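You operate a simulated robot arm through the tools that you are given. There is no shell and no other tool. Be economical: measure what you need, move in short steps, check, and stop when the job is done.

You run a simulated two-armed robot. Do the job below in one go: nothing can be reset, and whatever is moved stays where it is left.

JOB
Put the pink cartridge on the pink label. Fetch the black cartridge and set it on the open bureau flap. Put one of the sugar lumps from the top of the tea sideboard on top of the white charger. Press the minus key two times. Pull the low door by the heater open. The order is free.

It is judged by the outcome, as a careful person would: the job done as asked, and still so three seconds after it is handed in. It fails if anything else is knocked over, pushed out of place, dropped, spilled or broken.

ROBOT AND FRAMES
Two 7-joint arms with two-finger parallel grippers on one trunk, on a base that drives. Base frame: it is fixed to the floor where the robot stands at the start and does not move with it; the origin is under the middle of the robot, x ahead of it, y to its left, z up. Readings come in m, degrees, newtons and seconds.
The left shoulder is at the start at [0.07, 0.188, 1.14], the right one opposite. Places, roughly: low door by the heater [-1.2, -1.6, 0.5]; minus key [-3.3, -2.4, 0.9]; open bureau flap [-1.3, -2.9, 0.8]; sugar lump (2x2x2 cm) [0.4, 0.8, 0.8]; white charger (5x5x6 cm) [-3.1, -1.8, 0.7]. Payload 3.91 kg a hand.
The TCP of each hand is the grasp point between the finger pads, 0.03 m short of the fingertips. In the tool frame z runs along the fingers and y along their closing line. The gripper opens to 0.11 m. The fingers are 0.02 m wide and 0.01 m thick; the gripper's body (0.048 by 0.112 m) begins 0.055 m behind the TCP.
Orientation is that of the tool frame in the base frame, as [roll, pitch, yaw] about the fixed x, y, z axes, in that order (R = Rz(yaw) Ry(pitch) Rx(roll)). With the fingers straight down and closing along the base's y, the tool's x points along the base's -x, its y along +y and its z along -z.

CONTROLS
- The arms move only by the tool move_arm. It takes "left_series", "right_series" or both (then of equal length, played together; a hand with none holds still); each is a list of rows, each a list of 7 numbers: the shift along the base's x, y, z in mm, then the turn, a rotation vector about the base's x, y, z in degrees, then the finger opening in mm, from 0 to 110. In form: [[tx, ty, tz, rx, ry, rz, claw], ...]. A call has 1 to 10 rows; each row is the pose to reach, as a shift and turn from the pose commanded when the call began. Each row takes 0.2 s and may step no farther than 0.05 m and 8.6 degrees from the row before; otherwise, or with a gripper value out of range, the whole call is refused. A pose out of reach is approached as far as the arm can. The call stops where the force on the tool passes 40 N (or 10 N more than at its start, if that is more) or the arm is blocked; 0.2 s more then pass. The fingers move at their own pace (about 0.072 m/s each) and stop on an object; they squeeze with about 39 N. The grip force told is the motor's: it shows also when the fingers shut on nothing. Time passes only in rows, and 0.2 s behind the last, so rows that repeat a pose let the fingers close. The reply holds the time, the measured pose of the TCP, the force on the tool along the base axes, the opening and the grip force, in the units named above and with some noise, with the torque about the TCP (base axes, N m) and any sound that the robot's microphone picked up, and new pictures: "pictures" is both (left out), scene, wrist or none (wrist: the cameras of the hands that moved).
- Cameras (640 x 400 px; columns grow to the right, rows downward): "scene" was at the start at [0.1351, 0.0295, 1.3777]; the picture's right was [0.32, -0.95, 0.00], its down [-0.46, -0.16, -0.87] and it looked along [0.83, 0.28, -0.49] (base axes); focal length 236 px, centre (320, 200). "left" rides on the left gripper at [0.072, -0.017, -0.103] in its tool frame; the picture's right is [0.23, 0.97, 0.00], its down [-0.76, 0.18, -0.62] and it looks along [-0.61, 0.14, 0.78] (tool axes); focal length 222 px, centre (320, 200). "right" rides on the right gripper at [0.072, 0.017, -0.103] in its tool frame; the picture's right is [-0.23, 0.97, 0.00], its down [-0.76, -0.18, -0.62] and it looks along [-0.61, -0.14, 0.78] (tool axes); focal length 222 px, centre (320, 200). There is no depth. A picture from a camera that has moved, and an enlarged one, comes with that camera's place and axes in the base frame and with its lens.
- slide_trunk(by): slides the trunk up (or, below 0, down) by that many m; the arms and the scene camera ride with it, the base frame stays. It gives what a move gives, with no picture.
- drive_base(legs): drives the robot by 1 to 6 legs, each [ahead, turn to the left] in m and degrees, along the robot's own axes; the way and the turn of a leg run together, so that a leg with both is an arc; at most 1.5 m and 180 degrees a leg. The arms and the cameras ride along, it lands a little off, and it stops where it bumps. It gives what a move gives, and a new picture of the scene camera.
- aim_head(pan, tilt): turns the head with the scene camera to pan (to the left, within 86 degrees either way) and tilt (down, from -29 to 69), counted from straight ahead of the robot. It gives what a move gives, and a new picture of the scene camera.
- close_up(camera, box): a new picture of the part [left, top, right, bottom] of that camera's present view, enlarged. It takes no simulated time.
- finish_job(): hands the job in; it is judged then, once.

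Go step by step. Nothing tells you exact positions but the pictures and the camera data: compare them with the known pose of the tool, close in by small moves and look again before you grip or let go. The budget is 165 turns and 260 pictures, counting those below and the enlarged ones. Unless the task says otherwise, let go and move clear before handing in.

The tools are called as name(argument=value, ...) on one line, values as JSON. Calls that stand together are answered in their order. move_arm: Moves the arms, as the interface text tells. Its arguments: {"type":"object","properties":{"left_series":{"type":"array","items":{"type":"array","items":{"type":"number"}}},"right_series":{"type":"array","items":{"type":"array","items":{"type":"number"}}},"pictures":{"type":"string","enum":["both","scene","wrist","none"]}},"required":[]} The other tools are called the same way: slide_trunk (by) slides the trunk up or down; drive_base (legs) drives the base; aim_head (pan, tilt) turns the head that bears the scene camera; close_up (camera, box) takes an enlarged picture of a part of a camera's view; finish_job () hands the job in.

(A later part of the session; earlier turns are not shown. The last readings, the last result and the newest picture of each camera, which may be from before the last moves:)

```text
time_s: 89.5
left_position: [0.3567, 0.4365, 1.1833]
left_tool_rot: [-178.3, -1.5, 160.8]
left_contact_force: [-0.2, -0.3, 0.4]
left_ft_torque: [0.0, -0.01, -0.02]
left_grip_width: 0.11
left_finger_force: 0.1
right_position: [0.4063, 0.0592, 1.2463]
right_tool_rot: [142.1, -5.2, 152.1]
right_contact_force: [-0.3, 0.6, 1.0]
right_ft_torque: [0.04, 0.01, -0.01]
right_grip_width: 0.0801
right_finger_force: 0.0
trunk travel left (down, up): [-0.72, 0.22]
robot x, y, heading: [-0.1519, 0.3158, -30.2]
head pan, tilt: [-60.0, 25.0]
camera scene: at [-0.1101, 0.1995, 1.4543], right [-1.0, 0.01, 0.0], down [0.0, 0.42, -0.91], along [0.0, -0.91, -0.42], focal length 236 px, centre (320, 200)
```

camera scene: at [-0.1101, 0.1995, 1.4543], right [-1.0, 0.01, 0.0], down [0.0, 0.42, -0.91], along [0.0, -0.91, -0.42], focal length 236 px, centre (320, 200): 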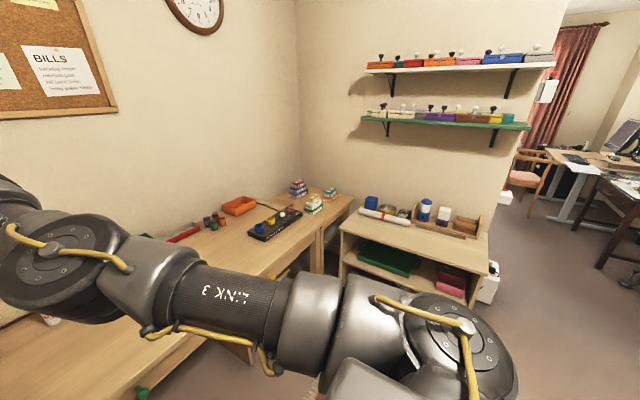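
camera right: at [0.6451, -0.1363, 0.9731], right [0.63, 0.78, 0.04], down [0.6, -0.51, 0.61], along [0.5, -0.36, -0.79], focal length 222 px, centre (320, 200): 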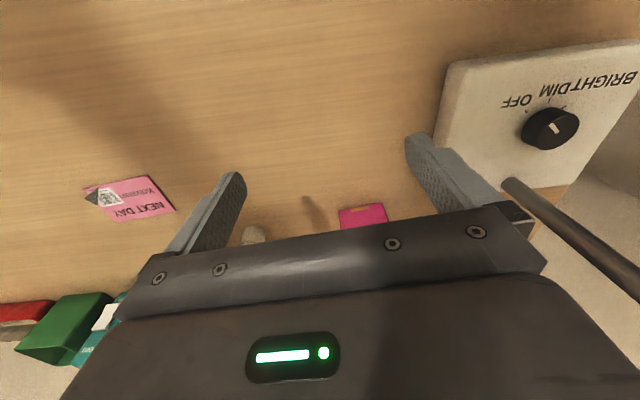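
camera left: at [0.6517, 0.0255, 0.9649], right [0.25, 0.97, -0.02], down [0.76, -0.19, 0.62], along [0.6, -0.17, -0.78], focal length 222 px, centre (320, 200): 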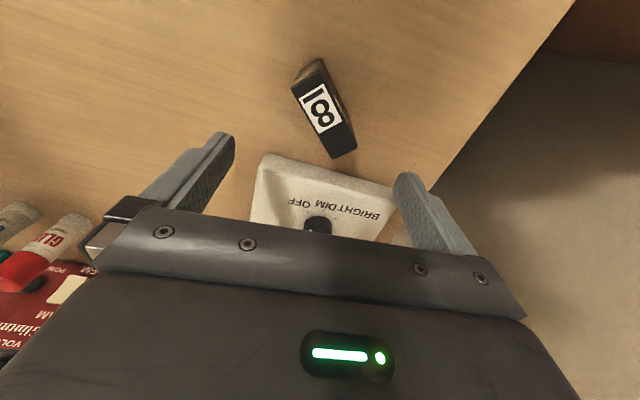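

The healthy left arm has its elbow high, with the upper arm rising and forearm level. The right arm is bent elbow-down. First I'll undo the sideways tilt.

move_arm(right_series=[[0, 0, 0, -7, 4, 0, 80], [0, 0, 0, -14, 8, 0, 80], [0, 0, 0, -21, 12, 0, 80], [0, 0, 0, -28, 16, 0, 80], [0, 0, 0, -35, 20, 0, 80]], pictures="none")

move_arm(right_series=[[0, 0, 20, 4, 7, 0, 80], [-10, 6, 40, 8, 14, 0, 80], [-25, 12, 60, 12, 21, 0, 80], [-40, 18, 80, 16, 28, 0, 80], [-60, 20, 100, 20, 35, 0, 80], [-80, 20, 120, 24, 42, 0, 80], [-105, 20, 140, 28, 49, 0, 80], [-130, 20, 160, 32, 56, 0, 80], [-160, 20, 180, 36, 62, 0, 80], [-190, 20, 200, 38, 66, 0, 80]], pictures="scene")

```text
time_s: 90.7
left_position: [0.3565, 0.4397, 1.1844]
left_tool_rot: [-178.3, -1.4, 160.8]
left_contact_force: [0.5, -0.3, -1.2]
left_ft_torque: [-0.02, 0.0, 0.02]
left_grip_width: 0.1099
left_finger_force: 0.1
right_position: [0.3949, 0.0852, 1.2431]
right_tool_rot: [179.2, -5.1, 148.7]
right_contact_force: [0.2, -0.7, 0.0]
right_ft_torque: [-0.04, 0.03, 0.0]
right_grip_width: 0.0802
right_finger_force: 0.0
right hand out of reach, approached as far as the arm can: row 5
trunk travel left (down, up): [-0.72, 0.22]
robot x, y, heading: [-0.1512, 0.3143, -30.5]
head pan, tilt: [-60.0, 25.0]
```

```text
time_s: 92.9
left_position: [0.3596, 0.4353, 1.1831]
left_tool_rot: [-178.4, -1.7, 160.8]
left_contact_force: [0.5, -0.9, -0.2]
left_ft_torque: [0.04, 0.08, 0.01]
left_grip_width: 0.1098
left_finger_force: 0.1
right_position: [0.1886, 0.0646, 1.3994]
right_tool_rot: [171.9, -79.9, 150.2]
right_contact_force: [-0.4, 0.6, 0.2]
right_ft_torque: [0.01, -0.03, 0.01]
right_grip_width: 0.0801
right_finger_force: 0.0
right hand out of reach, approached as far as the arm can: row 1, 2, 3, 4, 5, 6, 7, 8, 9, 10
trunk travel left (down, up): [-0.72, 0.22]
robot x, y, heading: [-0.1526, 0.314, -30.1]
head pan, tilt: [-60.0, 25.0]
camera scene: at [-0.1063, 0.1975, 1.4541], right [-1.0, 0.01, 0.0], down [0.0, 0.42, -0.91], along [-0.01, -0.91, -0.42], focal length 236 px, centre (320, 200)
```

scene: 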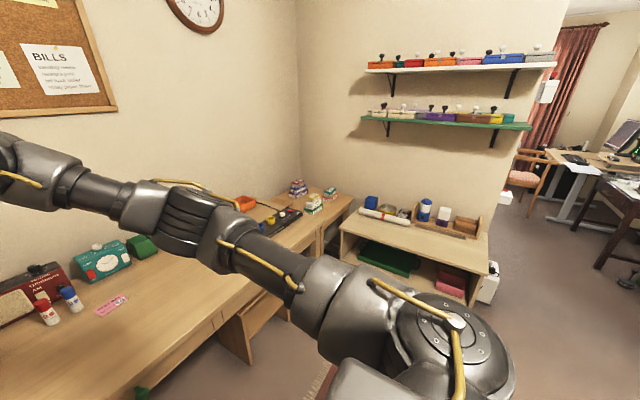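

The arm is straight and the solver can't pick the bend side. Tilting the fingers further inward until the wrist saturates should force the elbow upward, so I'll continue that tilt about the wrist.

move_arm(right_series=[[0, 0, 24, 4, 7, 0, 80], [2, -1, 48, 8, 14, 0, 80], [8, -4, 74, 12, 21, 0, 80], [16, -9, 100, 16, 28, 0, 80], [26, -15, 125, 20, 35, 0, 80], [40, -23, 150, 24, 42, 0, 80], [55, -32, 172, 28, 49, 0, 80], [70, -40, 190, 31, 54, 0, 80]], pictures="scene")

```text
time_s: 94.7
left_position: [0.3557, 0.4376, 1.1844]
left_tool_rot: [-178.3, -1.5, 160.9]
left_contact_force: [-0.3, -0.5, 0.8]
left_ft_torque: [0.02, 0.02, 0.0]
left_grip_width: 0.1099
left_finger_force: 0.0
right_position: [0.2546, 0.028, 1.5913]
right_tool_rot: [-8.2, -38.0, -29.6]
right_contact_force: [0.4, 0.3, -0.2]
right_ft_torque: [0.0, 0.02, -0.02]
right_grip_width: 0.0804
right_finger_force: 0.0
trunk travel left (down, up): [-0.72, 0.22]
robot x, y, heading: [-0.1524, 0.3173, -30.5]
head pan, tilt: [-60.0, 25.0]
camera scene: at [-0.1101, 0.1999, 1.4543], right [-1.0, 0.01, 0.0], down [0.0, 0.42, -0.91], along [-0.01, -0.91, -0.42], focal length 236 px, centre (320, 200)
```

scene: 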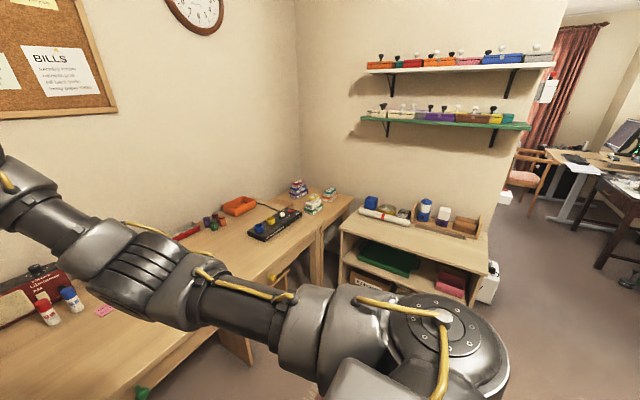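

The tool could rotate freely, but the elbow is still low. I'll turn the robot toward the open room, where I can reset postures without obstacles.

drive_base(legs=[[0, -150]])

aim_head(pan=0, tilt=15)

```text
time_s: 101.3
left_position: [-0.5307, -0.0427, 1.1843]
left_tool_rot: [-178.3, -1.6, 11.0]
left_contact_force: [-0.9, 0.2, 0.0]
left_ft_torque: [-0.02, -0.03, -0.02]
left_grip_width: 0.1101
left_finger_force: 0.1
right_position: [-0.6492, 0.3626, 1.5904]
right_tool_rot: [-8.2, -38.1, -179.6]
right_contact_force: [0.1, -0.5, 0.7]
right_ft_torque: [-0.03, 0.04, 0.0]
right_grip_width: 0.0799
right_finger_force: 0.1
trunk travel left (down, up): [-0.72, 0.22]
robot x, y, heading: [-0.1504, 0.3151, 179.5]
head pan, tilt: [-60.0, 25.0]
camera scene: at [-0.2492, 0.3965, 1.4543], right [0.87, 0.5, 0.0], down [0.21, -0.37, -0.91], along [-0.45, 0.79, -0.42], focal length 236 px, centre (320, 200)
```

scene: 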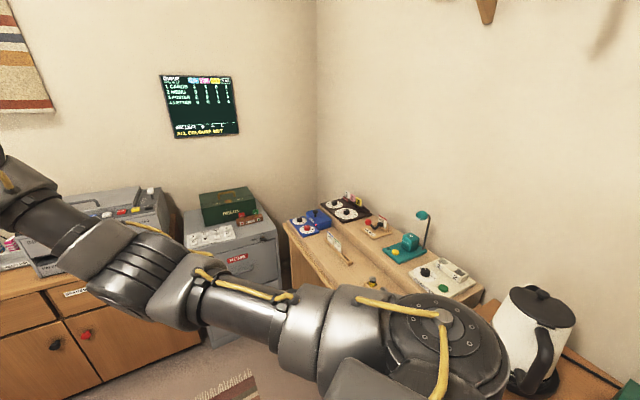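

```text
time_s: 102.6
left_position: [-0.5319, -0.0423, 1.1838]
left_tool_rot: [-178.3, -1.5, 11.0]
left_contact_force: [-0.1, 0.8, 0.0]
left_ft_torque: [-0.03, 0.0, -0.04]
left_grip_width: 0.1101
left_finger_force: 0.1
right_position: [-0.6491, 0.3622, 1.5917]
right_tool_rot: [-8.2, -38.1, -179.5]
right_contact_force: [0.2, -0.6, -0.5]
right_ft_torque: [0.0, -0.01, 0.01]
right_grip_width: 0.08
right_finger_force: 0.0
trunk travel left (down, up): [-0.72, 0.22]
robot x, y, heading: [-0.1554, 0.3186, 179.7]
head pan, tilt: [0.0, 15.0]
camera scene: at [-0.2969, 0.3171, 1.4705], right [0.0, 1.0, 0.0], down [0.26, 0.0, -0.97], along [-0.97, 0.0, -0.26], focal length 236 px, centre (320, 200)
```

scene: 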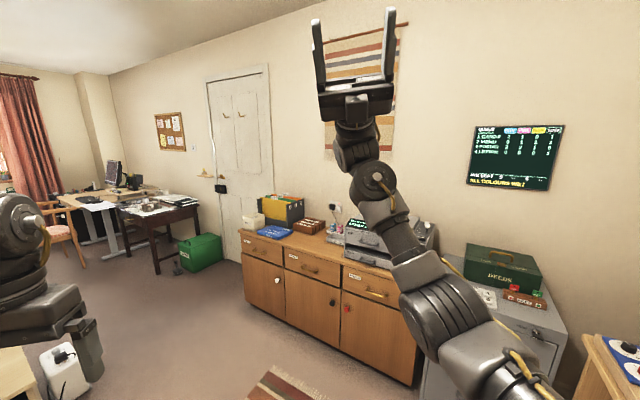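

There is open floor here. The right arm's elbow and wrist are now consistent with each other, just rolled 180 degrees, so I'll roll the tool from up, through left, to down with the wrist held, and the elbow should swing outward and up.

move_arm(right_series=[[0, -17, -1, 8.5, 0, 0, 80], [0, -34, -5, 17, 0, 0, 80], [0, -50, -11, 25.5, 0, 0, 80], [0, -65, -20, 34, 0, 0, 80], [0, -78, -30, 42.5, 0, 0, 80], [0, -90, -43, 51, 0, 0, 80], [0, -100, -57, 59.5, 0, 0, 80], [0, -108, -73, 68, 0, 0, 80], [0, -113, -89, 76.5, 0, 0, 80], [0, -116, -106, 85, 0, 0, 80]], pictures="scene")

```text
time_s: 104.8
left_position: [-0.5309, -0.0433, 1.1841]
left_tool_rot: [-178.2, -1.4, 11.1]
left_contact_force: [-0.1, 0.5, -0.2]
left_ft_torque: [-0.01, -0.01, -0.01]
left_grip_width: 0.1101
left_finger_force: 0.1
right_position: [-0.65, 0.246, 1.4848]
right_tool_rot: [-94.1, -2.6, -142.0]
right_contact_force: [0.2, 0.2, 0.1]
right_ft_torque: [-0.01, -0.02, 0.02]
right_grip_width: 0.08
right_finger_force: 0.0
trunk travel left (down, up): [-0.72, 0.22]
robot x, y, heading: [-0.1544, 0.3189, 180.1]
head pan, tilt: [0.0, 15.0]
camera scene: at [-0.2962, 0.3166, 1.4706], right [0.0, 1.0, 0.0], down [0.26, 0.0, -0.97], along [-0.97, 0.0, -0.26], focal length 236 px, centre (320, 200)
```

scene: 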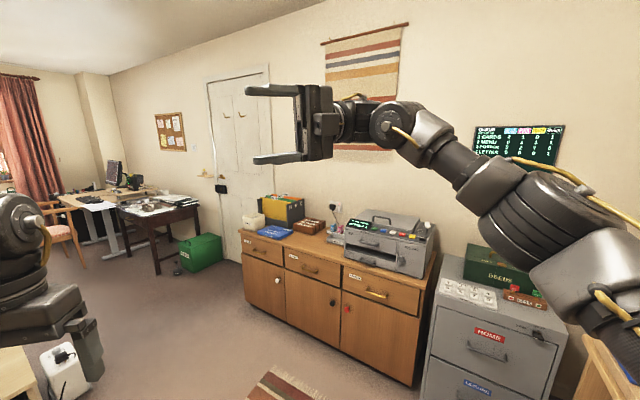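

It's working; the elbow has swung out to the right. Continuing the roll to finger-down.

move_arm(right_series=[[0, 0, -17, 8.5, 0, 0, 80], [0, 2, -34, 17, 0, 0, 80], [0, 7, -51, 25.5, 0, 0, 80], [0, 14, -66, 34, 0, 0, 80], [0, 24, -81, 42.5, 0, 0, 80], [0, 35, -93, 51, 0, 0, 80], [0, 48, -104, 59.5, 0, 0, 80], [0, 63, -113, 68, 0, 0, 80], [0, 79, -120, 76.5, 0, 0, 80], [0, 95, -124, 85, 0, 0, 80]], pictures="scene")

```text
time_s: 107.0
left_position: [-0.5299, -0.0448, 1.1843]
left_tool_rot: [-178.2, -1.5, 11.0]
left_contact_force: [0.6, -0.5, 0.3]
left_ft_torque: [0.0, 0.0, 0.02]
left_grip_width: 0.11
left_finger_force: 0.1
right_position: [-0.63, 0.3519, 1.3311]
right_tool_rot: [-175.5, 37.1, -172.9]
right_contact_force: [0.4, 0.1, 0.1]
right_ft_torque: [0.0, -0.01, 0.0]
right_grip_width: 0.08
right_finger_force: 0.0
right hand out of reach, approached as far as the arm can: row 8, 9, 10
trunk travel left (down, up): [-0.72, 0.22]
robot x, y, heading: [-0.154, 0.3197, 180.0]
head pan, tilt: [0.0, 15.0]
camera scene: at [-0.2963, 0.3144, 1.4705], right [0.0, 1.0, 0.0], down [0.26, 0.0, -0.97], along [-0.97, 0.0, -0.26], focal length 236 px, centre (320, 200)
```

scene: 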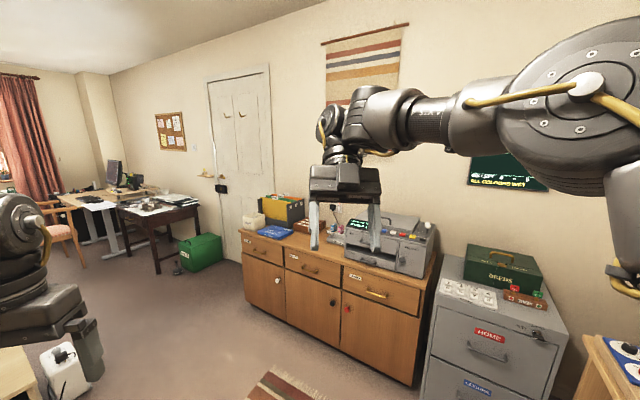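

The elbow is now up and the arm looks healthy, but the tool is turned 180 degrees about its axis. I'll upright it and turn the yaw back, watching for reach flags.

move_arm(right_series=[[0, 0, -5, 0, 7.4, 0, 80], [0, 0, -10, 0, 14.8, 0, 80], [0, 0, -15, 0, 22.2, 0, 80], [0, 0, -20, 0, 29.6, 0, 80], [0, 0, -25, 0, 37, 0, 80]], pictures="none")

move_arm(right_series=[[0, 0, 0, 0, 0, -8.5, 80], [0, 0, 0, 0, 0, -17, 80], [0, 0, 0, 0, 0, -25.5, 80], [0, 0, 0, 0, 0, -34, 80], [0, 0, 0, 0, 0, -42.5, 80], [0, 0, 0, 0, 0, -51, 80], [0, 0, 0, 0, 0, -59.5, 80], [0, 0, 0, 0, 0, -68, 80], [0, 0, 0, 0, 0, -76.5, 80], [0, 0, 0, 0, 0, -85, 80]], pictures="none")

```text
time_s: 108.2
left_position: [-0.5298, -0.0424, 1.1861]
left_tool_rot: [-178.3, -1.5, 10.9]
left_contact_force: [-0.1, -0.6, 0.3]
left_ft_torque: [0.01, 0.02, -0.03]
left_grip_width: 0.1099
left_finger_force: 0.0
right_position: [-0.6288, 0.3549, 1.3072]
right_tool_rot: [-179.9, 0.5, -174.2]
right_contact_force: [-0.3, 0.2, -0.2]
right_ft_torque: [0.0, 0.04, 0.01]
right_grip_width: 0.0801
right_finger_force: 0.1
trunk travel left (down, up): [-0.72, 0.22]
robot x, y, heading: [-0.1509, 0.3161, 179.8]
head pan, tilt: [0.0, 15.0]
```

```text
time_s: 110.4
left_position: [-0.5317, -0.0441, 1.1832]
left_tool_rot: [-178.3, -1.6, 11.0]
left_contact_force: [-0.1, 0.5, 0.7]
left_ft_torque: [-0.04, 0.01, -0.01]
left_grip_width: 0.1101
left_finger_force: 0.1
right_position: [-0.6302, 0.3559, 1.3061]
right_tool_rot: [-179.9, 0.7, 100.6]
right_contact_force: [-0.6, -0.8, 0.1]
right_ft_torque: [0.04, -0.01, -0.01]
right_grip_width: 0.0801
right_finger_force: 0.1
trunk travel left (down, up): [-0.72, 0.22]
robot x, y, heading: [-0.1534, 0.3153, 179.6]
head pan, tilt: [0.0, 15.0]
```

Healthy behaviour, no flags. I'll finish the yaw turn to nominal and then lower the hand as a reach test.

move_arm(right_series=[[0, 0, 0, 0, 0, -8.5, 80], [0, 0, 0, 0, 0, -17, 80], [0, 0, 0, 0, 0, -25.5, 80], [0, 0, 0, 0, 0, -34, 80], [0, 0, 0, 0, 0, -42.5, 80], [0, 0, 0, 0, 0, -51, 80], [0, 0, 0, 0, 0, -59.5, 80], [0, 0, 0, 0, 0, -68, 80], [0, 0, 0, 0, 0, -76.5, 80], [0, 0, 0, 0, 0, -85, 80]], pictures="none")

move_arm(right_series=[[0, 15, -40, 0, 0, -5, 110], [0, 30, -80, 0, 0, -10, 110], [0, 45, -120, 0, 0, -15, 110], [0, 60, -160, 0, 0, -15, 110], [0, 75, -200, 0, 0, -15, 110], [0, 90, -240, 0, 0, -15, 110], [0, 105, -280, 0, 0, -15, 110], [0, 120, -320, 0, 0, -15, 110]], pictures="scene")

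```text
time_s: 112.6
left_position: [-0.5305, -0.0424, 1.1838]
left_tool_rot: [-178.4, -1.6, 10.9]
left_contact_force: [1.0, -1.2, 0.7]
left_ft_torque: [0.0, -0.01, -0.02]
left_grip_width: 0.1098
left_finger_force: 0.0
right_position: [-0.6294, 0.3548, 1.3059]
right_tool_rot: [-179.9, 0.7, 15.7]
right_contact_force: [0.3, -0.4, 0.4]
right_ft_torque: [0.02, 0.02, -0.02]
right_grip_width: 0.0799
right_finger_force: 0.0
trunk travel left (down, up): [-0.72, 0.22]
robot x, y, heading: [-0.1538, 0.315, 179.9]
head pan, tilt: [0.0, 15.0]
```

```text
time_s: 114.4
left_position: [-0.5318, -0.0422, 1.1856]
left_tool_rot: [-178.4, -1.6, 11.1]
left_contact_force: [0.0, 0.4, 0.6]
left_ft_torque: [-0.01, -0.02, 0.02]
left_grip_width: 0.11
left_finger_force: 0.0
right_position: [-0.6492, 0.5136, 1.0033]
right_tool_rot: [179.8, 0.8, 0.7]
right_contact_force: [0.0, 0.5, 0.5]
right_ft_torque: [-0.02, -0.03, 0.03]
right_grip_width: 0.11
right_finger_force: 0.0
right hand out of reach, approached as far as the arm can: row 3, 4, 5, 6, 7, 8
trunk travel left (down, up): [-0.72, 0.22]
robot x, y, heading: [-0.1534, 0.3164, 179.8]
head pan, tilt: [0.0, 15.0]
camera scene: at [-0.2971, 0.3178, 1.4706], right [0.0, 1.0, 0.0], down [0.26, 0.0, -0.97], along [-0.97, 0.0, -0.26], focal length 236 px, centre (320, 200)
```

scene: 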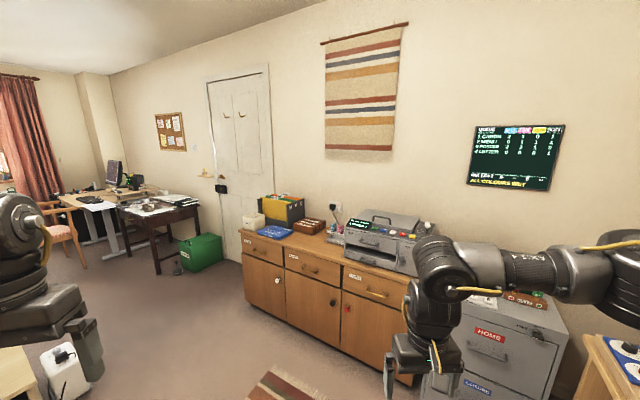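

Slightly short of target. I'll repeat the remaining shift slowly to see whether it is a speed limit or a real limit.

move_arm(right_series=[[5, -10, -4, 0, 0, 0, 110], [10, -20, -8, 0, 0, 0, 110], [15, -30, -12, 0, 0, 0, 110], [19, -38, -17, 0, 0, 0, 110]], pictures="none")

move_arm(right_series=[[0, 0, -20, 0, 0, 0, 110], [0, 0, -40, 0, 0, 0, 110], [0, 0, -60, 0, 0, 0, 110], [0, 0, -80, 0, 0, 0, 110], [0, 0, -100, 0, 0, 0, 110]], pictures="none")

```text
time_s: 115.4
left_position: [-0.531, -0.0437, 1.1846]
left_tool_rot: [-178.3, -1.5, 11.1]
left_contact_force: [-0.3, -0.1, -0.4]
left_ft_torque: [0.01, 0.0, -0.02]
left_grip_width: 0.1101
left_finger_force: 0.0
right_position: [-0.6407, 0.4977, 0.9985]
right_tool_rot: [-179.8, 0.6, 0.9]
right_contact_force: [0.3, 0.0, 1.3]
right_ft_torque: [0.01, 0.02, 0.0]
right_grip_width: 0.1103
right_finger_force: 0.1
right hand out of reach, approached as far as the arm can: row 2, 3, 4
trunk travel left (down, up): [-0.72, 0.22]
robot x, y, heading: [-0.1514, 0.3149, 179.8]
head pan, tilt: [0.0, 15.0]
```

```text
time_s: 116.6
left_position: [-0.5313, -0.0427, 1.1852]
left_tool_rot: [-178.3, -1.6, 11.0]
left_contact_force: [-0.9, -0.3, 0.6]
left_ft_torque: [0.02, 0.0, 0.0]
left_grip_width: 0.11
left_finger_force: 0.1
right_position: [-0.643, 0.4984, 0.8964]
right_tool_rot: [-179.9, 0.7, 0.7]
right_contact_force: [-0.3, -0.7, -0.2]
right_ft_torque: [-0.02, 0.0, 0.0]
right_grip_width: 0.1098
right_finger_force: 0.0
trunk travel left (down, up): [-0.72, 0.22]
robot x, y, heading: [-0.1498, 0.3203, 180.1]
head pan, tilt: [0.0, 15.0]
```

Lowering works. Now I'll test moving inward and sideways at this lower height.

move_arm(right_series=[[20, 0, -5, 0, 0, 0, 110], [40, 0, -10, 0, 0, 0, 110], [60, 0, -15, 0, 0, 0, 110], [80, 0, -20, 0, 0, 0, 110]], pictures="scene")

move_arm(right_series=[[-20, -20, 0, 0, 0, 0, 110], [-45, -45, 0, 0, 0, 0, 110], [-75, -70, 0, 0, 0, 0, 110], [-105, -90, 0, 0, 0, 0, 110], [-140, -110, 0, 0, 0, 0, 110]], pictures="none")

```text
time_s: 117.6
left_position: [-0.531, -0.0427, 1.1836]
left_tool_rot: [-178.3, -1.6, 11.0]
left_contact_force: [0.4, -0.2, -0.1]
left_ft_torque: [0.02, 0.02, -0.02]
left_grip_width: 0.1099
left_finger_force: 0.1
right_position: [-0.6026, 0.5135, 0.8684]
right_tool_rot: [-179.9, 0.7, 0.9]
right_contact_force: [-0.7, 0.9, 0.8]
right_ft_torque: [-0.02, 0.02, 0.0]
right_grip_width: 0.1101
right_finger_force: 0.1
right hand out of reach, approached as far as the arm can: row 2, 3, 4
trunk travel left (down, up): [-0.72, 0.22]
robot x, y, heading: [-0.1559, 0.3151, 179.9]
head pan, tilt: [0.0, 15.0]
camera scene: at [-0.2967, 0.3172, 1.4706], right [0.0, 1.0, 0.0], down [0.26, 0.0, -0.97], along [-0.97, 0.0, -0.26], focal length 236 px, centre (320, 200)
```

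scene: 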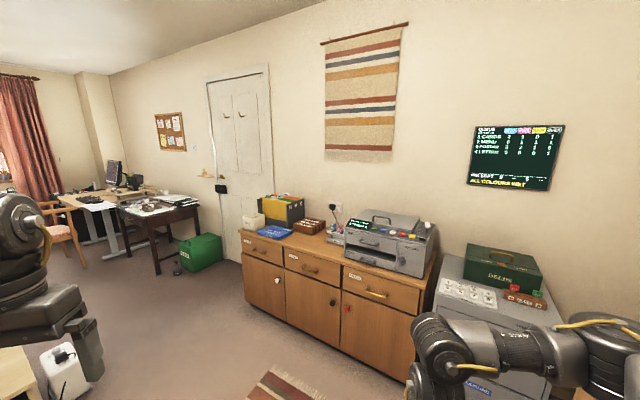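

```text
time_s: 118.8
left_position: [-0.5322, -0.0446, 1.1829]
left_tool_rot: [-178.3, -1.6, 11.0]
left_contact_force: [-0.1, -0.5, -0.1]
left_ft_torque: [0.02, -0.02, -0.01]
left_grip_width: 0.1099
left_finger_force: 0.2
right_position: [-0.7425, 0.403, 0.8659]
right_tool_rot: [-179.8, 0.7, 0.9]
right_contact_force: [-0.3, 0.5, -0.8]
right_ft_torque: [-0.01, 0.02, 0.0]
right_grip_width: 0.1099
right_finger_force: 0.0
trunk travel left (down, up): [-0.72, 0.22]
robot x, y, heading: [-0.1519, 0.3132, 179.8]
head pan, tilt: [0.0, 15.0]
```

The right arm now works well, with its elbow out right and low, which suits going under the lamp. I'll tuck it, lower the trunk slightly, and drive back to the desk with the right hand leading on the open side.

move_arm(right_series=[[15, 20, 15, 0, 0, 0, 110], [30, 40, 30, 0, 0, 0, 110], [45, 60, 50, 0, 0, 0, 110], [60, 80, 75, 0, 0, 0, 110], [75, 100, 105, 0, 0, 0, 110], [90, 115, 135, 0, 0, 0, 110]], pictures="none")

slide_trunk(by=-0.1)

drive_base(legs=[[0, 155]])

aim_head(pan=-5, tilt=30)

```text
time_s: 120.2
left_position: [-0.5292, -0.0424, 1.1848]
left_tool_rot: [-178.4, -1.5, 10.9]
left_contact_force: [-0.2, 0.3, -0.1]
left_ft_torque: [0.04, -0.01, -0.01]
left_grip_width: 0.1102
left_finger_force: 0.0
right_position: [-0.6528, 0.52, 1.0017]
right_tool_rot: [-179.9, 0.7, 0.8]
right_contact_force: [0.2, -0.3, 0.3]
right_ft_torque: [0.01, 0.0, 0.02]
right_grip_width: 0.11
right_finger_force: 0.0
trunk travel left (down, up): [-0.72, 0.22]
robot x, y, heading: [-0.1538, 0.3176, 179.6]
head pan, tilt: [0.0, 15.0]
```

```text
time_s: 121.5
left_position: [-0.531, -0.0426, 1.0838]
left_tool_rot: [-178.4, -1.5, 11.1]
left_contact_force: [0.0, 0.2, 0.7]
left_ft_torque: [0.0, 0.0, 0.0]
left_grip_width: 0.1099
left_finger_force: 0.1
right_position: [-0.6542, 0.5208, 0.9015]
right_tool_rot: [-179.9, 0.7, 0.8]
right_contact_force: [0.7, 0.5, 0.8]
right_ft_torque: [-0.03, 0.02, 0.04]
right_grip_width: 0.1102
right_finger_force: 0.1
trunk travel left (down, up): [-0.62, 0.32]
robot x, y, heading: [-0.1544, 0.3178, 179.7]
head pan, tilt: [0.0, 15.0]
```

```text
time_s: 128.3
left_position: [0.3442, 0.4795, 1.084]
left_tool_rot: [-178.3, -1.6, 165.6]
left_contact_force: [0.5, 0.1, 0.3]
left_ft_torque: [0.01, 0.01, -0.02]
left_grip_width: 0.1102
left_finger_force: 0.0
right_position: [0.2139, -0.0814, 0.9005]
right_tool_rot: [-179.9, 0.8, 155.4]
right_contact_force: [0.6, 0.6, 0.3]
right_ft_torque: [0.0, 0.02, 0.03]
right_grip_width: 0.1101
right_finger_force: 0.1
trunk travel left (down, up): [-0.62, 0.32]
robot x, y, heading: [-0.1512, 0.3157, -25.5]
head pan, tilt: [0.0, 15.0]
camera scene: at [-0.0236, 0.2546, 1.3705], right [-0.43, -0.9, 0.0], down [-0.23, 0.11, -0.97], along [0.87, -0.42, -0.26], focal length 236 px, centre (320, 200)
```

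scene: 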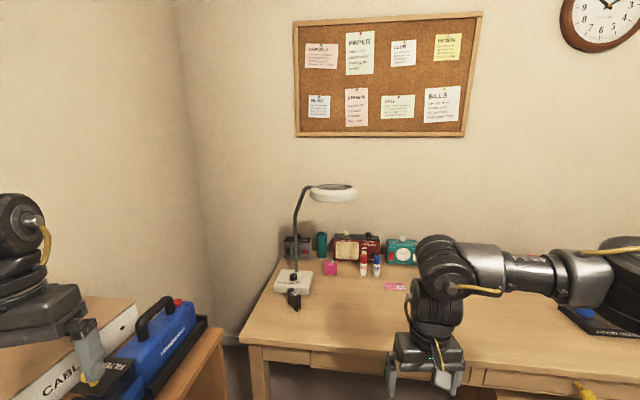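

```text
time_s: 129.1
left_position: [0.3451, 0.4777, 1.084]
left_tool_rot: [-178.2, -1.5, 165.6]
left_contact_force: [0.8, 0.1, 0.1]
left_ft_torque: [-0.01, 0.03, 0.03]
left_grip_width: 0.11
left_finger_force: 0.0
right_position: [0.2142, -0.0826, 0.9005]
right_tool_rot: [-180.0, 0.7, 155.4]
right_contact_force: [0.3, -0.6, 0.4]
right_ft_torque: [-0.06, -0.02, 0.01]
right_grip_width: 0.11
right_finger_force: 0.1
trunk travel left (down, up): [-0.62, 0.32]
robot x, y, heading: [-0.1505, 0.3125, -25.6]
head pan, tilt: [-5.0, 30.0]
camera scene: at [-0.03, 0.249, 1.3464], right [-0.51, -0.86, 0.0], down [-0.43, 0.25, -0.87], along [0.75, -0.44, -0.5], focal length 236 px, centre (320, 200)
```

scene: 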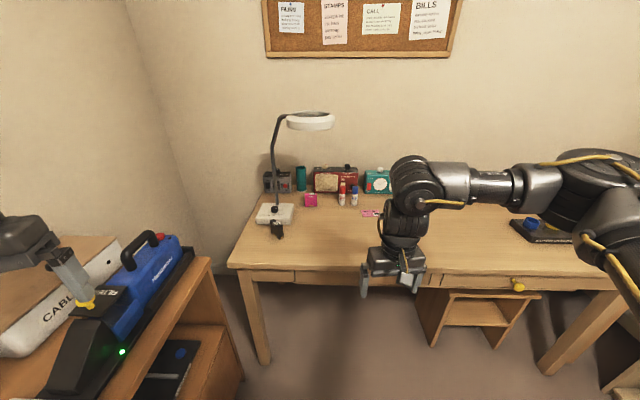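

The tool yaw already matches the cartridge and the whole right arm sits low. Driving forward 0.40 along this heading, with the hand passing right of the ring.

drive_base(legs=[[0.25, 0], [0.15, 0]])

```text
time_s: 131.8
left_position: [0.7014, 0.307, 1.085]
left_tool_rot: [-178.3, -1.5, 165.6]
left_contact_force: [1.2, -0.4, 0.0]
left_ft_torque: [-0.01, 0.03, 0.02]
left_grip_width: 0.11
left_finger_force: 0.0
right_position: [0.573, -0.253, 0.9014]
right_tool_rot: [-179.9, 0.8, 155.5]
right_contact_force: [0.4, 0.6, 0.2]
right_ft_torque: [-0.02, 0.01, -0.04]
right_grip_width: 0.11
right_finger_force: 0.2
trunk travel left (down, up): [-0.62, 0.32]
robot x, y, heading: [0.2064, 0.1438, -25.5]
head pan, tilt: [-5.0, 30.0]
camera scene: at [0.3283, 0.0783, 1.3464], right [-0.51, -0.86, 0.0], down [-0.43, 0.25, -0.87], along [0.75, -0.44, -0.5], focal length 236 px, centre (320, 200)
```

scene: 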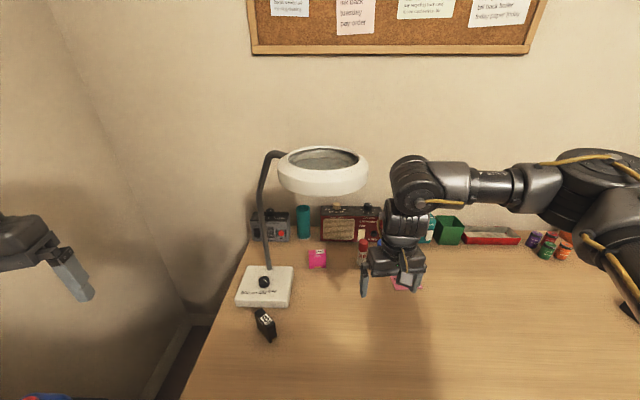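

No contact, and the estimates are consistent. I'll lower the trunk 0.05 so the wrist and forearm stay well under the ring, then approach.

slide_trunk(by=-0.05)

move_arm(right_series=[[30, -2, 2, 0, 0, 0, 100], [62, -4, 4, 0, 0, 0, 100], [95, -5, 6, 0, 0, 0, 100], [127, -4, 8, 0, 0, 0, 100]], pictures="both")

```text
time_s: 132.8
left_position: [0.7018, 0.3074, 1.035]
left_tool_rot: [-178.3, -1.5, 165.5]
left_contact_force: [-0.7, 0.1, 0.4]
left_ft_torque: [0.0, 0.02, 0.0]
left_grip_width: 0.1101
left_finger_force: 0.0
right_position: [0.573, -0.2531, 0.8513]
right_tool_rot: [-179.9, 0.8, 155.5]
right_contact_force: [-0.2, -0.1, 0.2]
right_ft_torque: [0.02, 0.01, 0.0]
right_grip_width: 0.1099
right_finger_force: 0.0
trunk travel left (down, up): [-0.57, 0.37]
robot x, y, heading: [0.2053, 0.1463, -25.8]
head pan, tilt: [-5.0, 30.0]
```

```text
time_s: 133.8
left_position: [0.7031, 0.3087, 1.0341]
left_tool_rot: [-178.3, -1.6, 165.7]
left_contact_force: [0.1, -0.6, 0.4]
left_ft_torque: [-0.03, 0.05, 0.01]
left_grip_width: 0.1101
left_finger_force: 0.2
right_position: [0.7013, -0.2574, 0.8582]
right_tool_rot: [-179.8, 0.6, 155.4]
right_contact_force: [0.3, -0.4, 0.2]
right_ft_torque: [-0.02, 0.02, -0.01]
right_grip_width: 0.1001
right_finger_force: 0.1
trunk travel left (down, up): [-0.57, 0.37]
robot x, y, heading: [0.2101, 0.1454, -25.8]
head pan, tilt: [-5.0, 30.0]
camera scene: at [0.3299, 0.0793, 1.2962], right [-0.51, -0.86, 0.0], down [-0.43, 0.25, -0.87], along [0.75, -0.44, -0.5], focal length 236 px, centre (320, 200)
camera right: at [0.6417, -0.2099, 0.9608], right [0.61, 0.79, 0.0], down [0.61, -0.47, 0.63], along [0.5, -0.39, -0.77], focal length 222 px, centre (320, 200)
```

scene: 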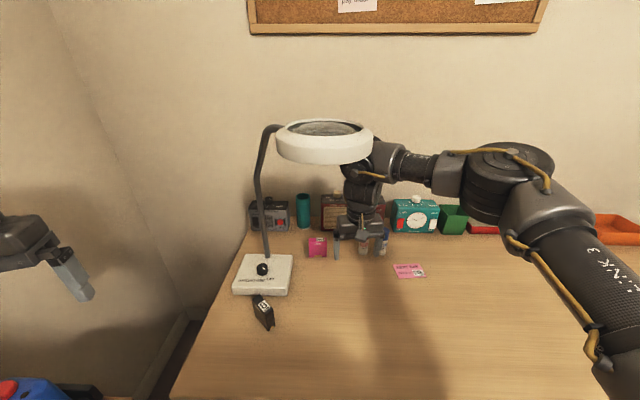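
right: 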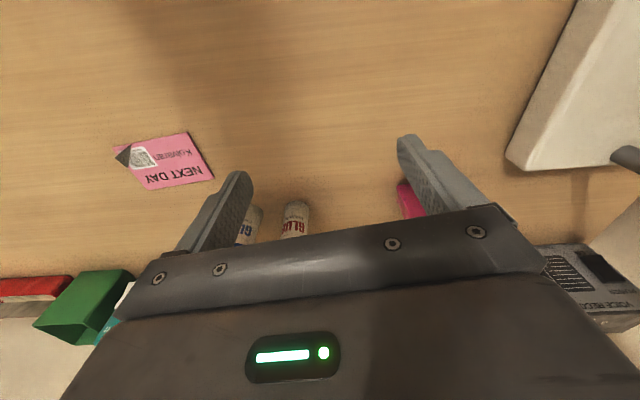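

Good tracking and clearance. Moving over the pink cartridge, with the tips kept above its top.

move_arm(right_series=[[28, 10, 4, 0, 0, 0, 95], [56, 19, 6, 0, 0, 0, 95], [84, 28, 8, 0, 0, 0, 95], [112, 38, 8, 0, 0, 0, 95], [132, 45, 8, 0, 0, 0, 95]], pictures="both")

```text
time_s: 135.0
left_position: [0.7033, 0.3096, 1.0346]
left_tool_rot: [-178.2, -1.5, 165.6]
left_contact_force: [0.8, 0.7, -1.2]
left_ft_torque: [-0.02, -0.01, 0.0]
left_grip_width: 0.1099
left_finger_force: 0.1
right_position: [0.7975, -0.207, 0.8659]
right_tool_rot: [-179.8, 0.6, 155.5]
right_contact_force: [-0.1, -0.6, -0.1]
right_ft_torque: [-0.04, 0.02, 0.01]
right_grip_width: 0.095
right_finger_force: 0.0
right hand out of reach, approached as far as the arm can: row 4, 5
trunk travel left (down, up): [-0.57, 0.37]
robot x, y, heading: [0.2052, 0.1454, -25.5]
head pan, tilt: [-5.0, 30.0]
camera scene: at [0.3294, 0.08, 1.2964], right [-0.51, -0.86, 0.0], down [-0.43, 0.25, -0.87], along [0.75, -0.44, -0.5], focal length 236 px, centre (320, 200)
camera right: at [0.7376, -0.1605, 0.9676], right [0.61, 0.79, 0.0], down [0.61, -0.47, 0.63], along [0.5, -0.39, -0.77], focal length 222 px, centre (320, 200)
```

scene: 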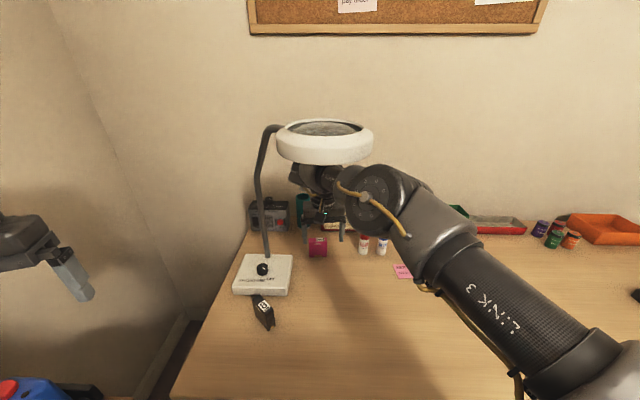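
right: 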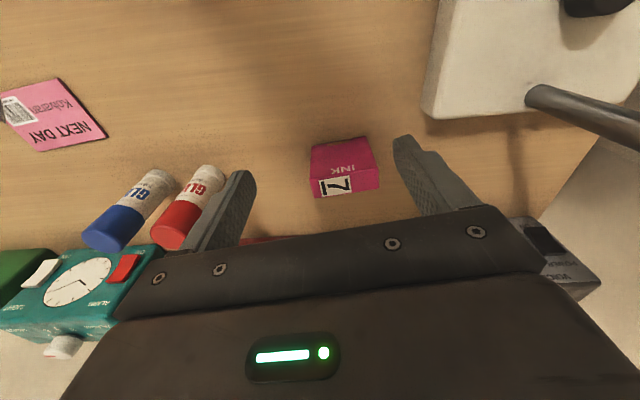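

The pink cartridge checks out at (0.838, -0.209), about 40 mm beyond reach from here. I'll lower the trunk a little to keep the elbow clear of the ring, compensate with the hand, then creep the base forward.

slide_trunk(by=-0.04)

move_arm(right_series=[[0, 4, 15, 0, 0, 0, 100], [0, 8, 30, 0, 0, 0, 100], [0, 10, 40, 0, 0, 0, 100]], pictures="scene")

```text
time_s: 135.8
left_position: [0.7013, 0.3073, 0.9949]
left_tool_rot: [-178.2, -1.6, 165.6]
left_contact_force: [-0.1, 0.0, -0.2]
left_ft_torque: [0.01, -0.01, -0.03]
left_grip_width: 0.1102
left_finger_force: 0.0
right_position: [0.7967, -0.2089, 0.8247]
right_tool_rot: [-179.9, 0.8, 155.4]
right_contact_force: [0.5, -0.1, 0.3]
right_ft_torque: [-0.02, -0.01, 0.02]
right_grip_width: 0.0952
right_finger_force: 0.1
trunk travel left (down, up): [-0.53, 0.41]
robot x, y, heading: [0.2054, 0.1482, -25.7]
head pan, tilt: [-5.0, 30.0]
```

```text
time_s: 136.6
left_position: [0.7033, 0.3079, 0.9936]
left_tool_rot: [-178.3, -1.6, 165.6]
left_contact_force: [-0.1, 0.2, -0.3]
left_ft_torque: [0.01, 0.0, -0.02]
left_grip_width: 0.1099
left_finger_force: 0.1
right_position: [0.7942, -0.1952, 0.8654]
right_tool_rot: [-180.0, 0.8, 155.6]
right_contact_force: [0.3, -0.2, 0.2]
right_ft_torque: [-0.01, 0.01, 0.02]
right_grip_width: 0.0998
right_finger_force: 0.1
right hand out of reach, approached as far as the arm can: row 3
trunk travel left (down, up): [-0.53, 0.41]
robot x, y, heading: [0.208, 0.1446, -25.4]
head pan, tilt: [-5.0, 30.0]
camera scene: at [0.3285, 0.0785, 1.2563], right [-0.51, -0.86, 0.0], down [-0.43, 0.25, -0.87], along [0.75, -0.44, -0.5], focal length 236 px, centre (320, 200)
```

scene: 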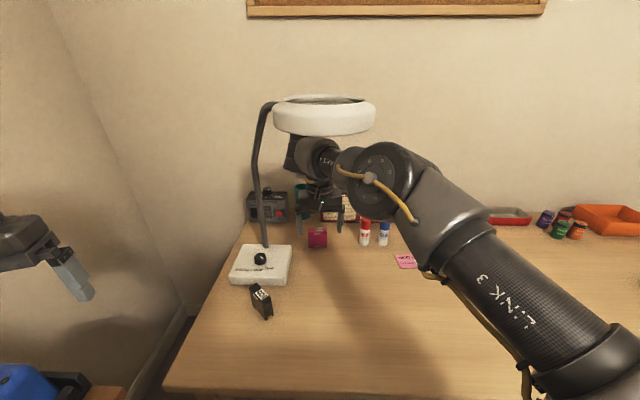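

The elbow isn't straight, but it is close under the ring. Since the fingers only need to slide around the cartridge from the front, I'll lower everything by 0.065 with the fingers open, then creep forward 0.04.

slide_trunk(by=-0.063)

drive_base(legs=[[0.03, 0]])

close_up(camera="right", box=[200, 80, 520, 280])

```text
time_s: 137.6
left_position: [0.7019, 0.3075, 0.932]
left_tool_rot: [-178.3, -1.5, 165.6]
left_contact_force: [-0.3, -0.4, 0.1]
left_ft_torque: [0.03, -0.03, 0.0]
left_grip_width: 0.1099
left_finger_force: 0.1
right_position: [0.7946, -0.1955, 0.8013]
right_tool_rot: [-180.0, 0.8, 155.6]
right_contact_force: [-0.9, 0.1, -0.1]
right_ft_torque: [0.02, 0.0, 0.02]
right_grip_width: 0.1002
right_finger_force: 0.0
trunk travel left (down, up): [-0.467, 0.473]
robot x, y, heading: [0.2068, 0.1459, -25.7]
head pan, tilt: [-5.0, 30.0]
```

```text
time_s: 138.4
left_position: [0.73, 0.2954, 0.9322]
left_tool_rot: [-178.3, -1.6, 165.6]
left_contact_force: [-0.1, -0.1, 0.4]
left_ft_torque: [0.01, 0.02, 0.02]
left_grip_width: 0.1101
left_finger_force: 0.1
right_position: [0.8221, -0.2092, 0.8017]
right_tool_rot: [180.0, 0.9, 155.5]
right_contact_force: [-1.0, -0.7, -0.7]
right_ft_torque: [-0.05, 0.03, -0.01]
right_grip_width: 0.1001
right_finger_force: 0.0
trunk travel left (down, up): [-0.467, 0.473]
robot x, y, heading: [0.2313, 0.1315, -25.4]
head pan, tilt: [-5.0, 30.0]
camera scene: at [0.356, 0.0651, 1.1933], right [-0.51, -0.86, 0.0], down [-0.43, 0.25, -0.87], along [0.75, -0.44, -0.5], focal length 236 px, centre (320, 200)
```

scene: 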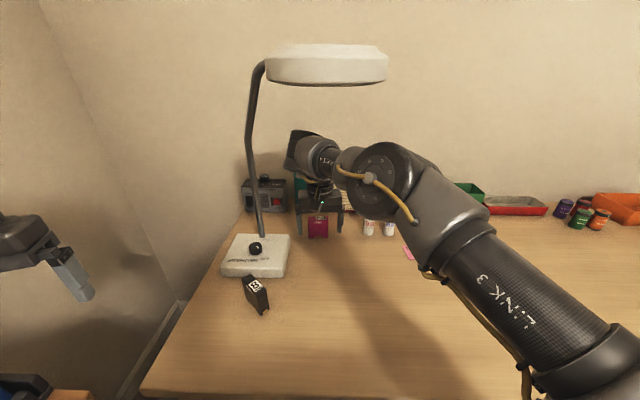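

```text
2.00 times, centred on (360, 180) of right
camera zoom: at [0.7617, -0.1621, 0.9036], right [0.61, 0.79, 0.0], down [0.61, -0.47, 0.63], along [0.5, -0.39, -0.77], focal length 444 px, centre (240, 240)
```

zoom: 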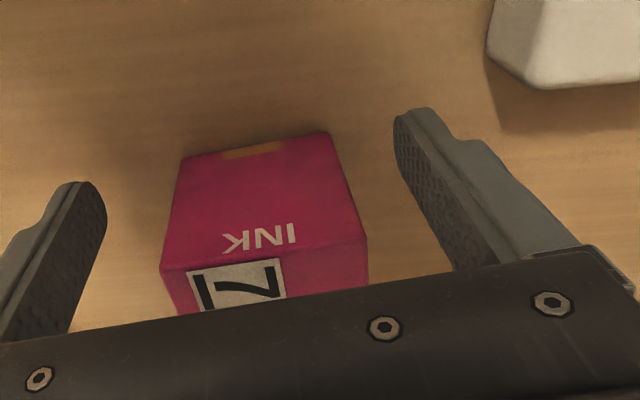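

The fingers straddle the pink cartridge nicely with the ring clear above. I need about 12 mm more forward before closing.

move_arm(right_series=[[6, -3, 0, 0, 0, 0, 100], [13, -6, 0, 0, 0, 0, 100]], pictures="none")

close_up(camera="right", box=[200, 80, 520, 280])

```text
time_s: 139.0
left_position: [0.7295, 0.2952, 0.9309]
left_tool_rot: [-178.4, -1.6, 165.6]
left_contact_force: [0.2, 1.3, 0.1]
left_ft_torque: [0.02, 0.01, -0.01]
left_grip_width: 0.1102
left_finger_force: 0.1
right_position: [0.8233, -0.2079, 0.8022]
right_tool_rot: [-180.0, 0.7, 155.5]
right_contact_force: [0.0, -0.1, 0.2]
right_ft_torque: [0.03, 0.01, -0.03]
right_grip_width: 0.1
right_finger_force: 0.1
right hand out of reach, approached as far as the arm can: row 1, 2
trunk travel left (down, up): [-0.467, 0.473]
robot x, y, heading: [0.2314, 0.1331, -25.5]
head pan, tilt: [-5.0, 30.0]
```

```text
2.00 times, centred on (360, 180) of right
camera zoom: at [0.7618, -0.1619, 0.9034], right [0.61, 0.79, 0.0], down [0.61, -0.47, 0.63], along [0.5, -0.39, -0.77], focal length 444 px, centre (240, 240)
```

zoom: 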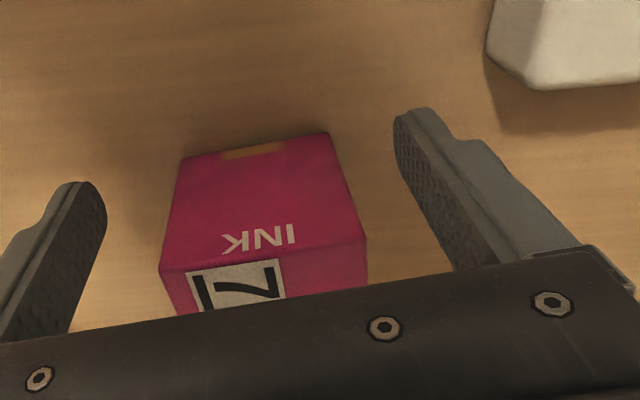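

The arm is at its limit, so the base does the last 15 mm.

drive_base(legs=[[0.016, 0]])

close_up(camera="right", box=[200, 80, 520, 280])

```text
time_s: 139.8
left_position: [0.7438, 0.2885, 0.9314]
left_tool_rot: [-178.3, -1.6, 165.5]
left_contact_force: [-0.1, -0.6, 0.3]
left_ft_torque: [0.03, 0.02, 0.01]
left_grip_width: 0.1101
left_finger_force: 0.1
right_position: [0.8365, -0.2139, 0.8014]
right_tool_rot: [180.0, 0.9, 155.6]
right_contact_force: [1.1, 0.2, 0.0]
right_ft_torque: [0.03, 0.0, -0.02]
right_grip_width: 0.1
right_finger_force: 0.1
trunk travel left (down, up): [-0.467, 0.473]
robot x, y, heading: [0.2481, 0.1245, -25.4]
head pan, tilt: [-5.0, 30.0]
camera scene: at [0.37, 0.0585, 1.1934], right [-0.51, -0.86, 0.0], down [-0.43, 0.25, -0.87], along [0.75, -0.44, -0.5], focal length 236 px, centre (320, 200)
```

scene: 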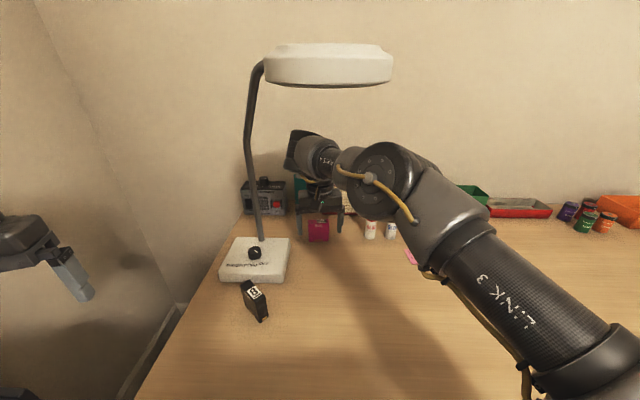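

```text
2.00 times, centred on (360, 180) of right
camera zoom: at [0.7759, -0.1686, 0.9038], right [0.61, 0.79, 0.0], down [0.61, -0.47, 0.63], along [0.5, -0.39, -0.77], focal length 444 px, centre (240, 240)
```

zoom: 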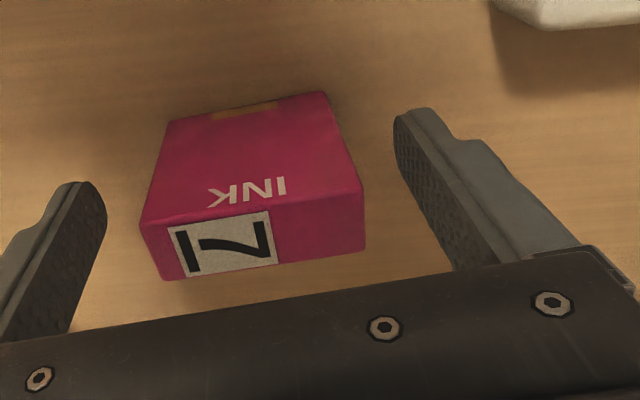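

Well aligned in depth. I'll nudge 5 mm sideways to centre, then close and lift slightly.

move_arm(right_series=[[-2, -5, 0, 0, 0, 0, 100], [-2, -5, 0, 0, 0, 0, 75], [-2, -5, 0, 0, 0, 0, 50], [-2, -5, 0, 0, 0, 0, 50], [-2, -5, 0, 0, 0, 0, 50]], pictures="none")

move_arm(right_series=[[0, 0, 5, 0, 0, 0, 50], [0, 0, 15, 0, 0, 0, 50], [0, 0, 25, 0, 0, 0, 50]], pictures="both")

```text
time_s: 141.0
left_position: [0.7441, 0.2898, 0.9315]
left_tool_rot: [-178.3, -1.5, 165.7]
left_contact_force: [-0.2, 0.0, -0.1]
left_ft_torque: [0.0, -0.03, 0.04]
left_grip_width: 0.1101
left_finger_force: 0.0
right_position: [0.8343, -0.2205, 0.8017]
right_tool_rot: [-180.0, 0.8, 155.6]
right_contact_force: [0.0, 1.1, -0.4]
right_ft_torque: [-0.02, -0.02, 0.02]
right_grip_width: 0.0572
right_finger_force: 39.2
trunk travel left (down, up): [-0.467, 0.473]
robot x, y, heading: [0.2449, 0.1269, -25.7]
head pan, tilt: [-5.0, 30.0]
```

```text
time_s: 141.8
left_position: [0.7441, 0.2887, 0.9311]
left_tool_rot: [-178.2, -1.6, 165.6]
left_contact_force: [-0.3, 1.0, -0.2]
left_ft_torque: [0.02, 0.02, 0.0]
left_grip_width: 0.1099
left_finger_force: 0.1
right_position: [0.8309, -0.2169, 0.8264]
right_tool_rot: [-180.0, 0.8, 155.5]
right_contact_force: [-1.1, 0.2, -0.6]
right_ft_torque: [-0.02, 0.03, 0.01]
right_grip_width: 0.0571
right_finger_force: 38.5
right hand out of reach, approached as far as the arm can: row 3
trunk travel left (down, up): [-0.467, 0.473]
robot x, y, heading: [0.2469, 0.1281, -25.7]
head pan, tilt: [-5.0, 30.0]
camera scene: at [0.3697, 0.0587, 1.1933], right [-0.51, -0.86, 0.0], down [-0.43, 0.25, -0.87], along [0.75, -0.44, -0.5], focal length 236 px, centre (320, 200)
camera right: at [0.7709, -0.1705, 0.9286], right [0.61, 0.79, 0.0], down [0.61, -0.47, 0.63], along [0.5, -0.39, -0.77], focal length 222 px, centre (320, 200)
```

scene: 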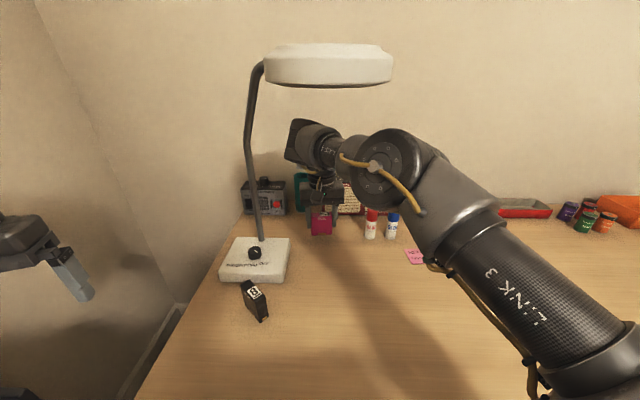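
right: 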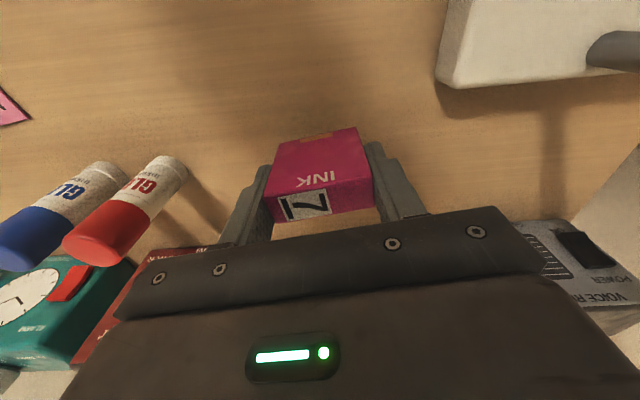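

Gripped at 57 mm and lifted. I'll carry it back out from under the lamp and round to the label, keeping away from the glue sticks.

move_arm(right_series=[[-30, -5, 10, 0, 0, 0, 50], [-65, -8, 15, 0, 0, 0, 50], [-100, -10, 20, 0, 0, 0, 50], [-130, -15, 20, 0, 0, 0, 50], [-145, -45, 20, 0, 0, 0, 50], [-155, -85, 20, 0, 0, 0, 50], [-165, -120, 20, 0, 0, 0, 50], [-175, -155, 20, 0, 0, 0, 50], [-185, -185, 20, 0, 0, 0, 50], [-194, -198, 20, 0, 0, 0, 50]], pictures="both")

```text
time_s: 144.0
left_position: [0.7431, 0.2879, 0.9323]
left_tool_rot: [-178.4, -1.4, 165.6]
left_contact_force: [-0.4, 0.2, -0.1]
left_ft_torque: [-0.03, 0.02, -0.01]
left_grip_width: 0.1101
left_finger_force: 0.1
right_position: [0.6359, -0.4154, 0.8455]
right_tool_rot: [180.0, 0.7, 155.5]
right_contact_force: [-0.3, 1.0, -0.6]
right_ft_torque: [-0.01, 0.03, -0.03]
right_grip_width: 0.0569
right_finger_force: 39.2
trunk travel left (down, up): [-0.467, 0.473]
robot x, y, heading: [0.249, 0.1244, -25.4]
head pan, tilt: [-5.0, 30.0]
camera scene: at [0.3696, 0.0582, 1.1933], right [-0.51, -0.86, 0.0], down [-0.43, 0.25, -0.87], along [0.75, -0.44, -0.5], focal length 236 px, centre (320, 200)
camera right: at [0.5767, -0.3691, 0.9482], right [0.61, 0.79, 0.0], down [0.61, -0.47, 0.63], along [0.5, -0.38, -0.77], focal length 222 px, centre (320, 200)
```

scene: 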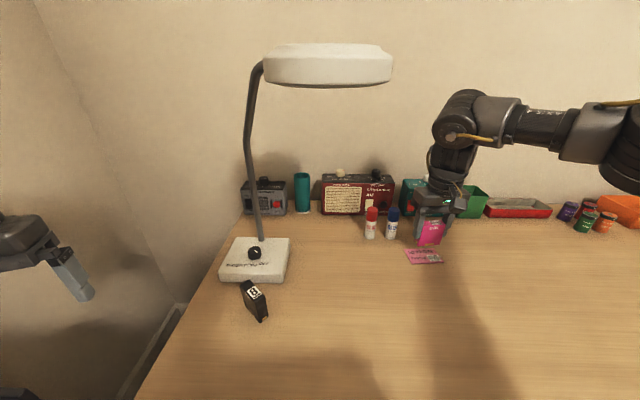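
right: 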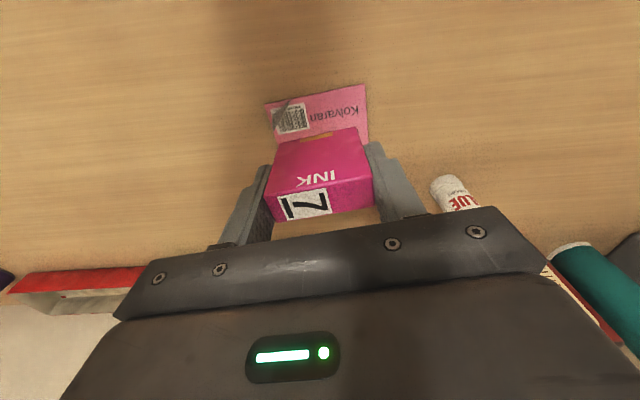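

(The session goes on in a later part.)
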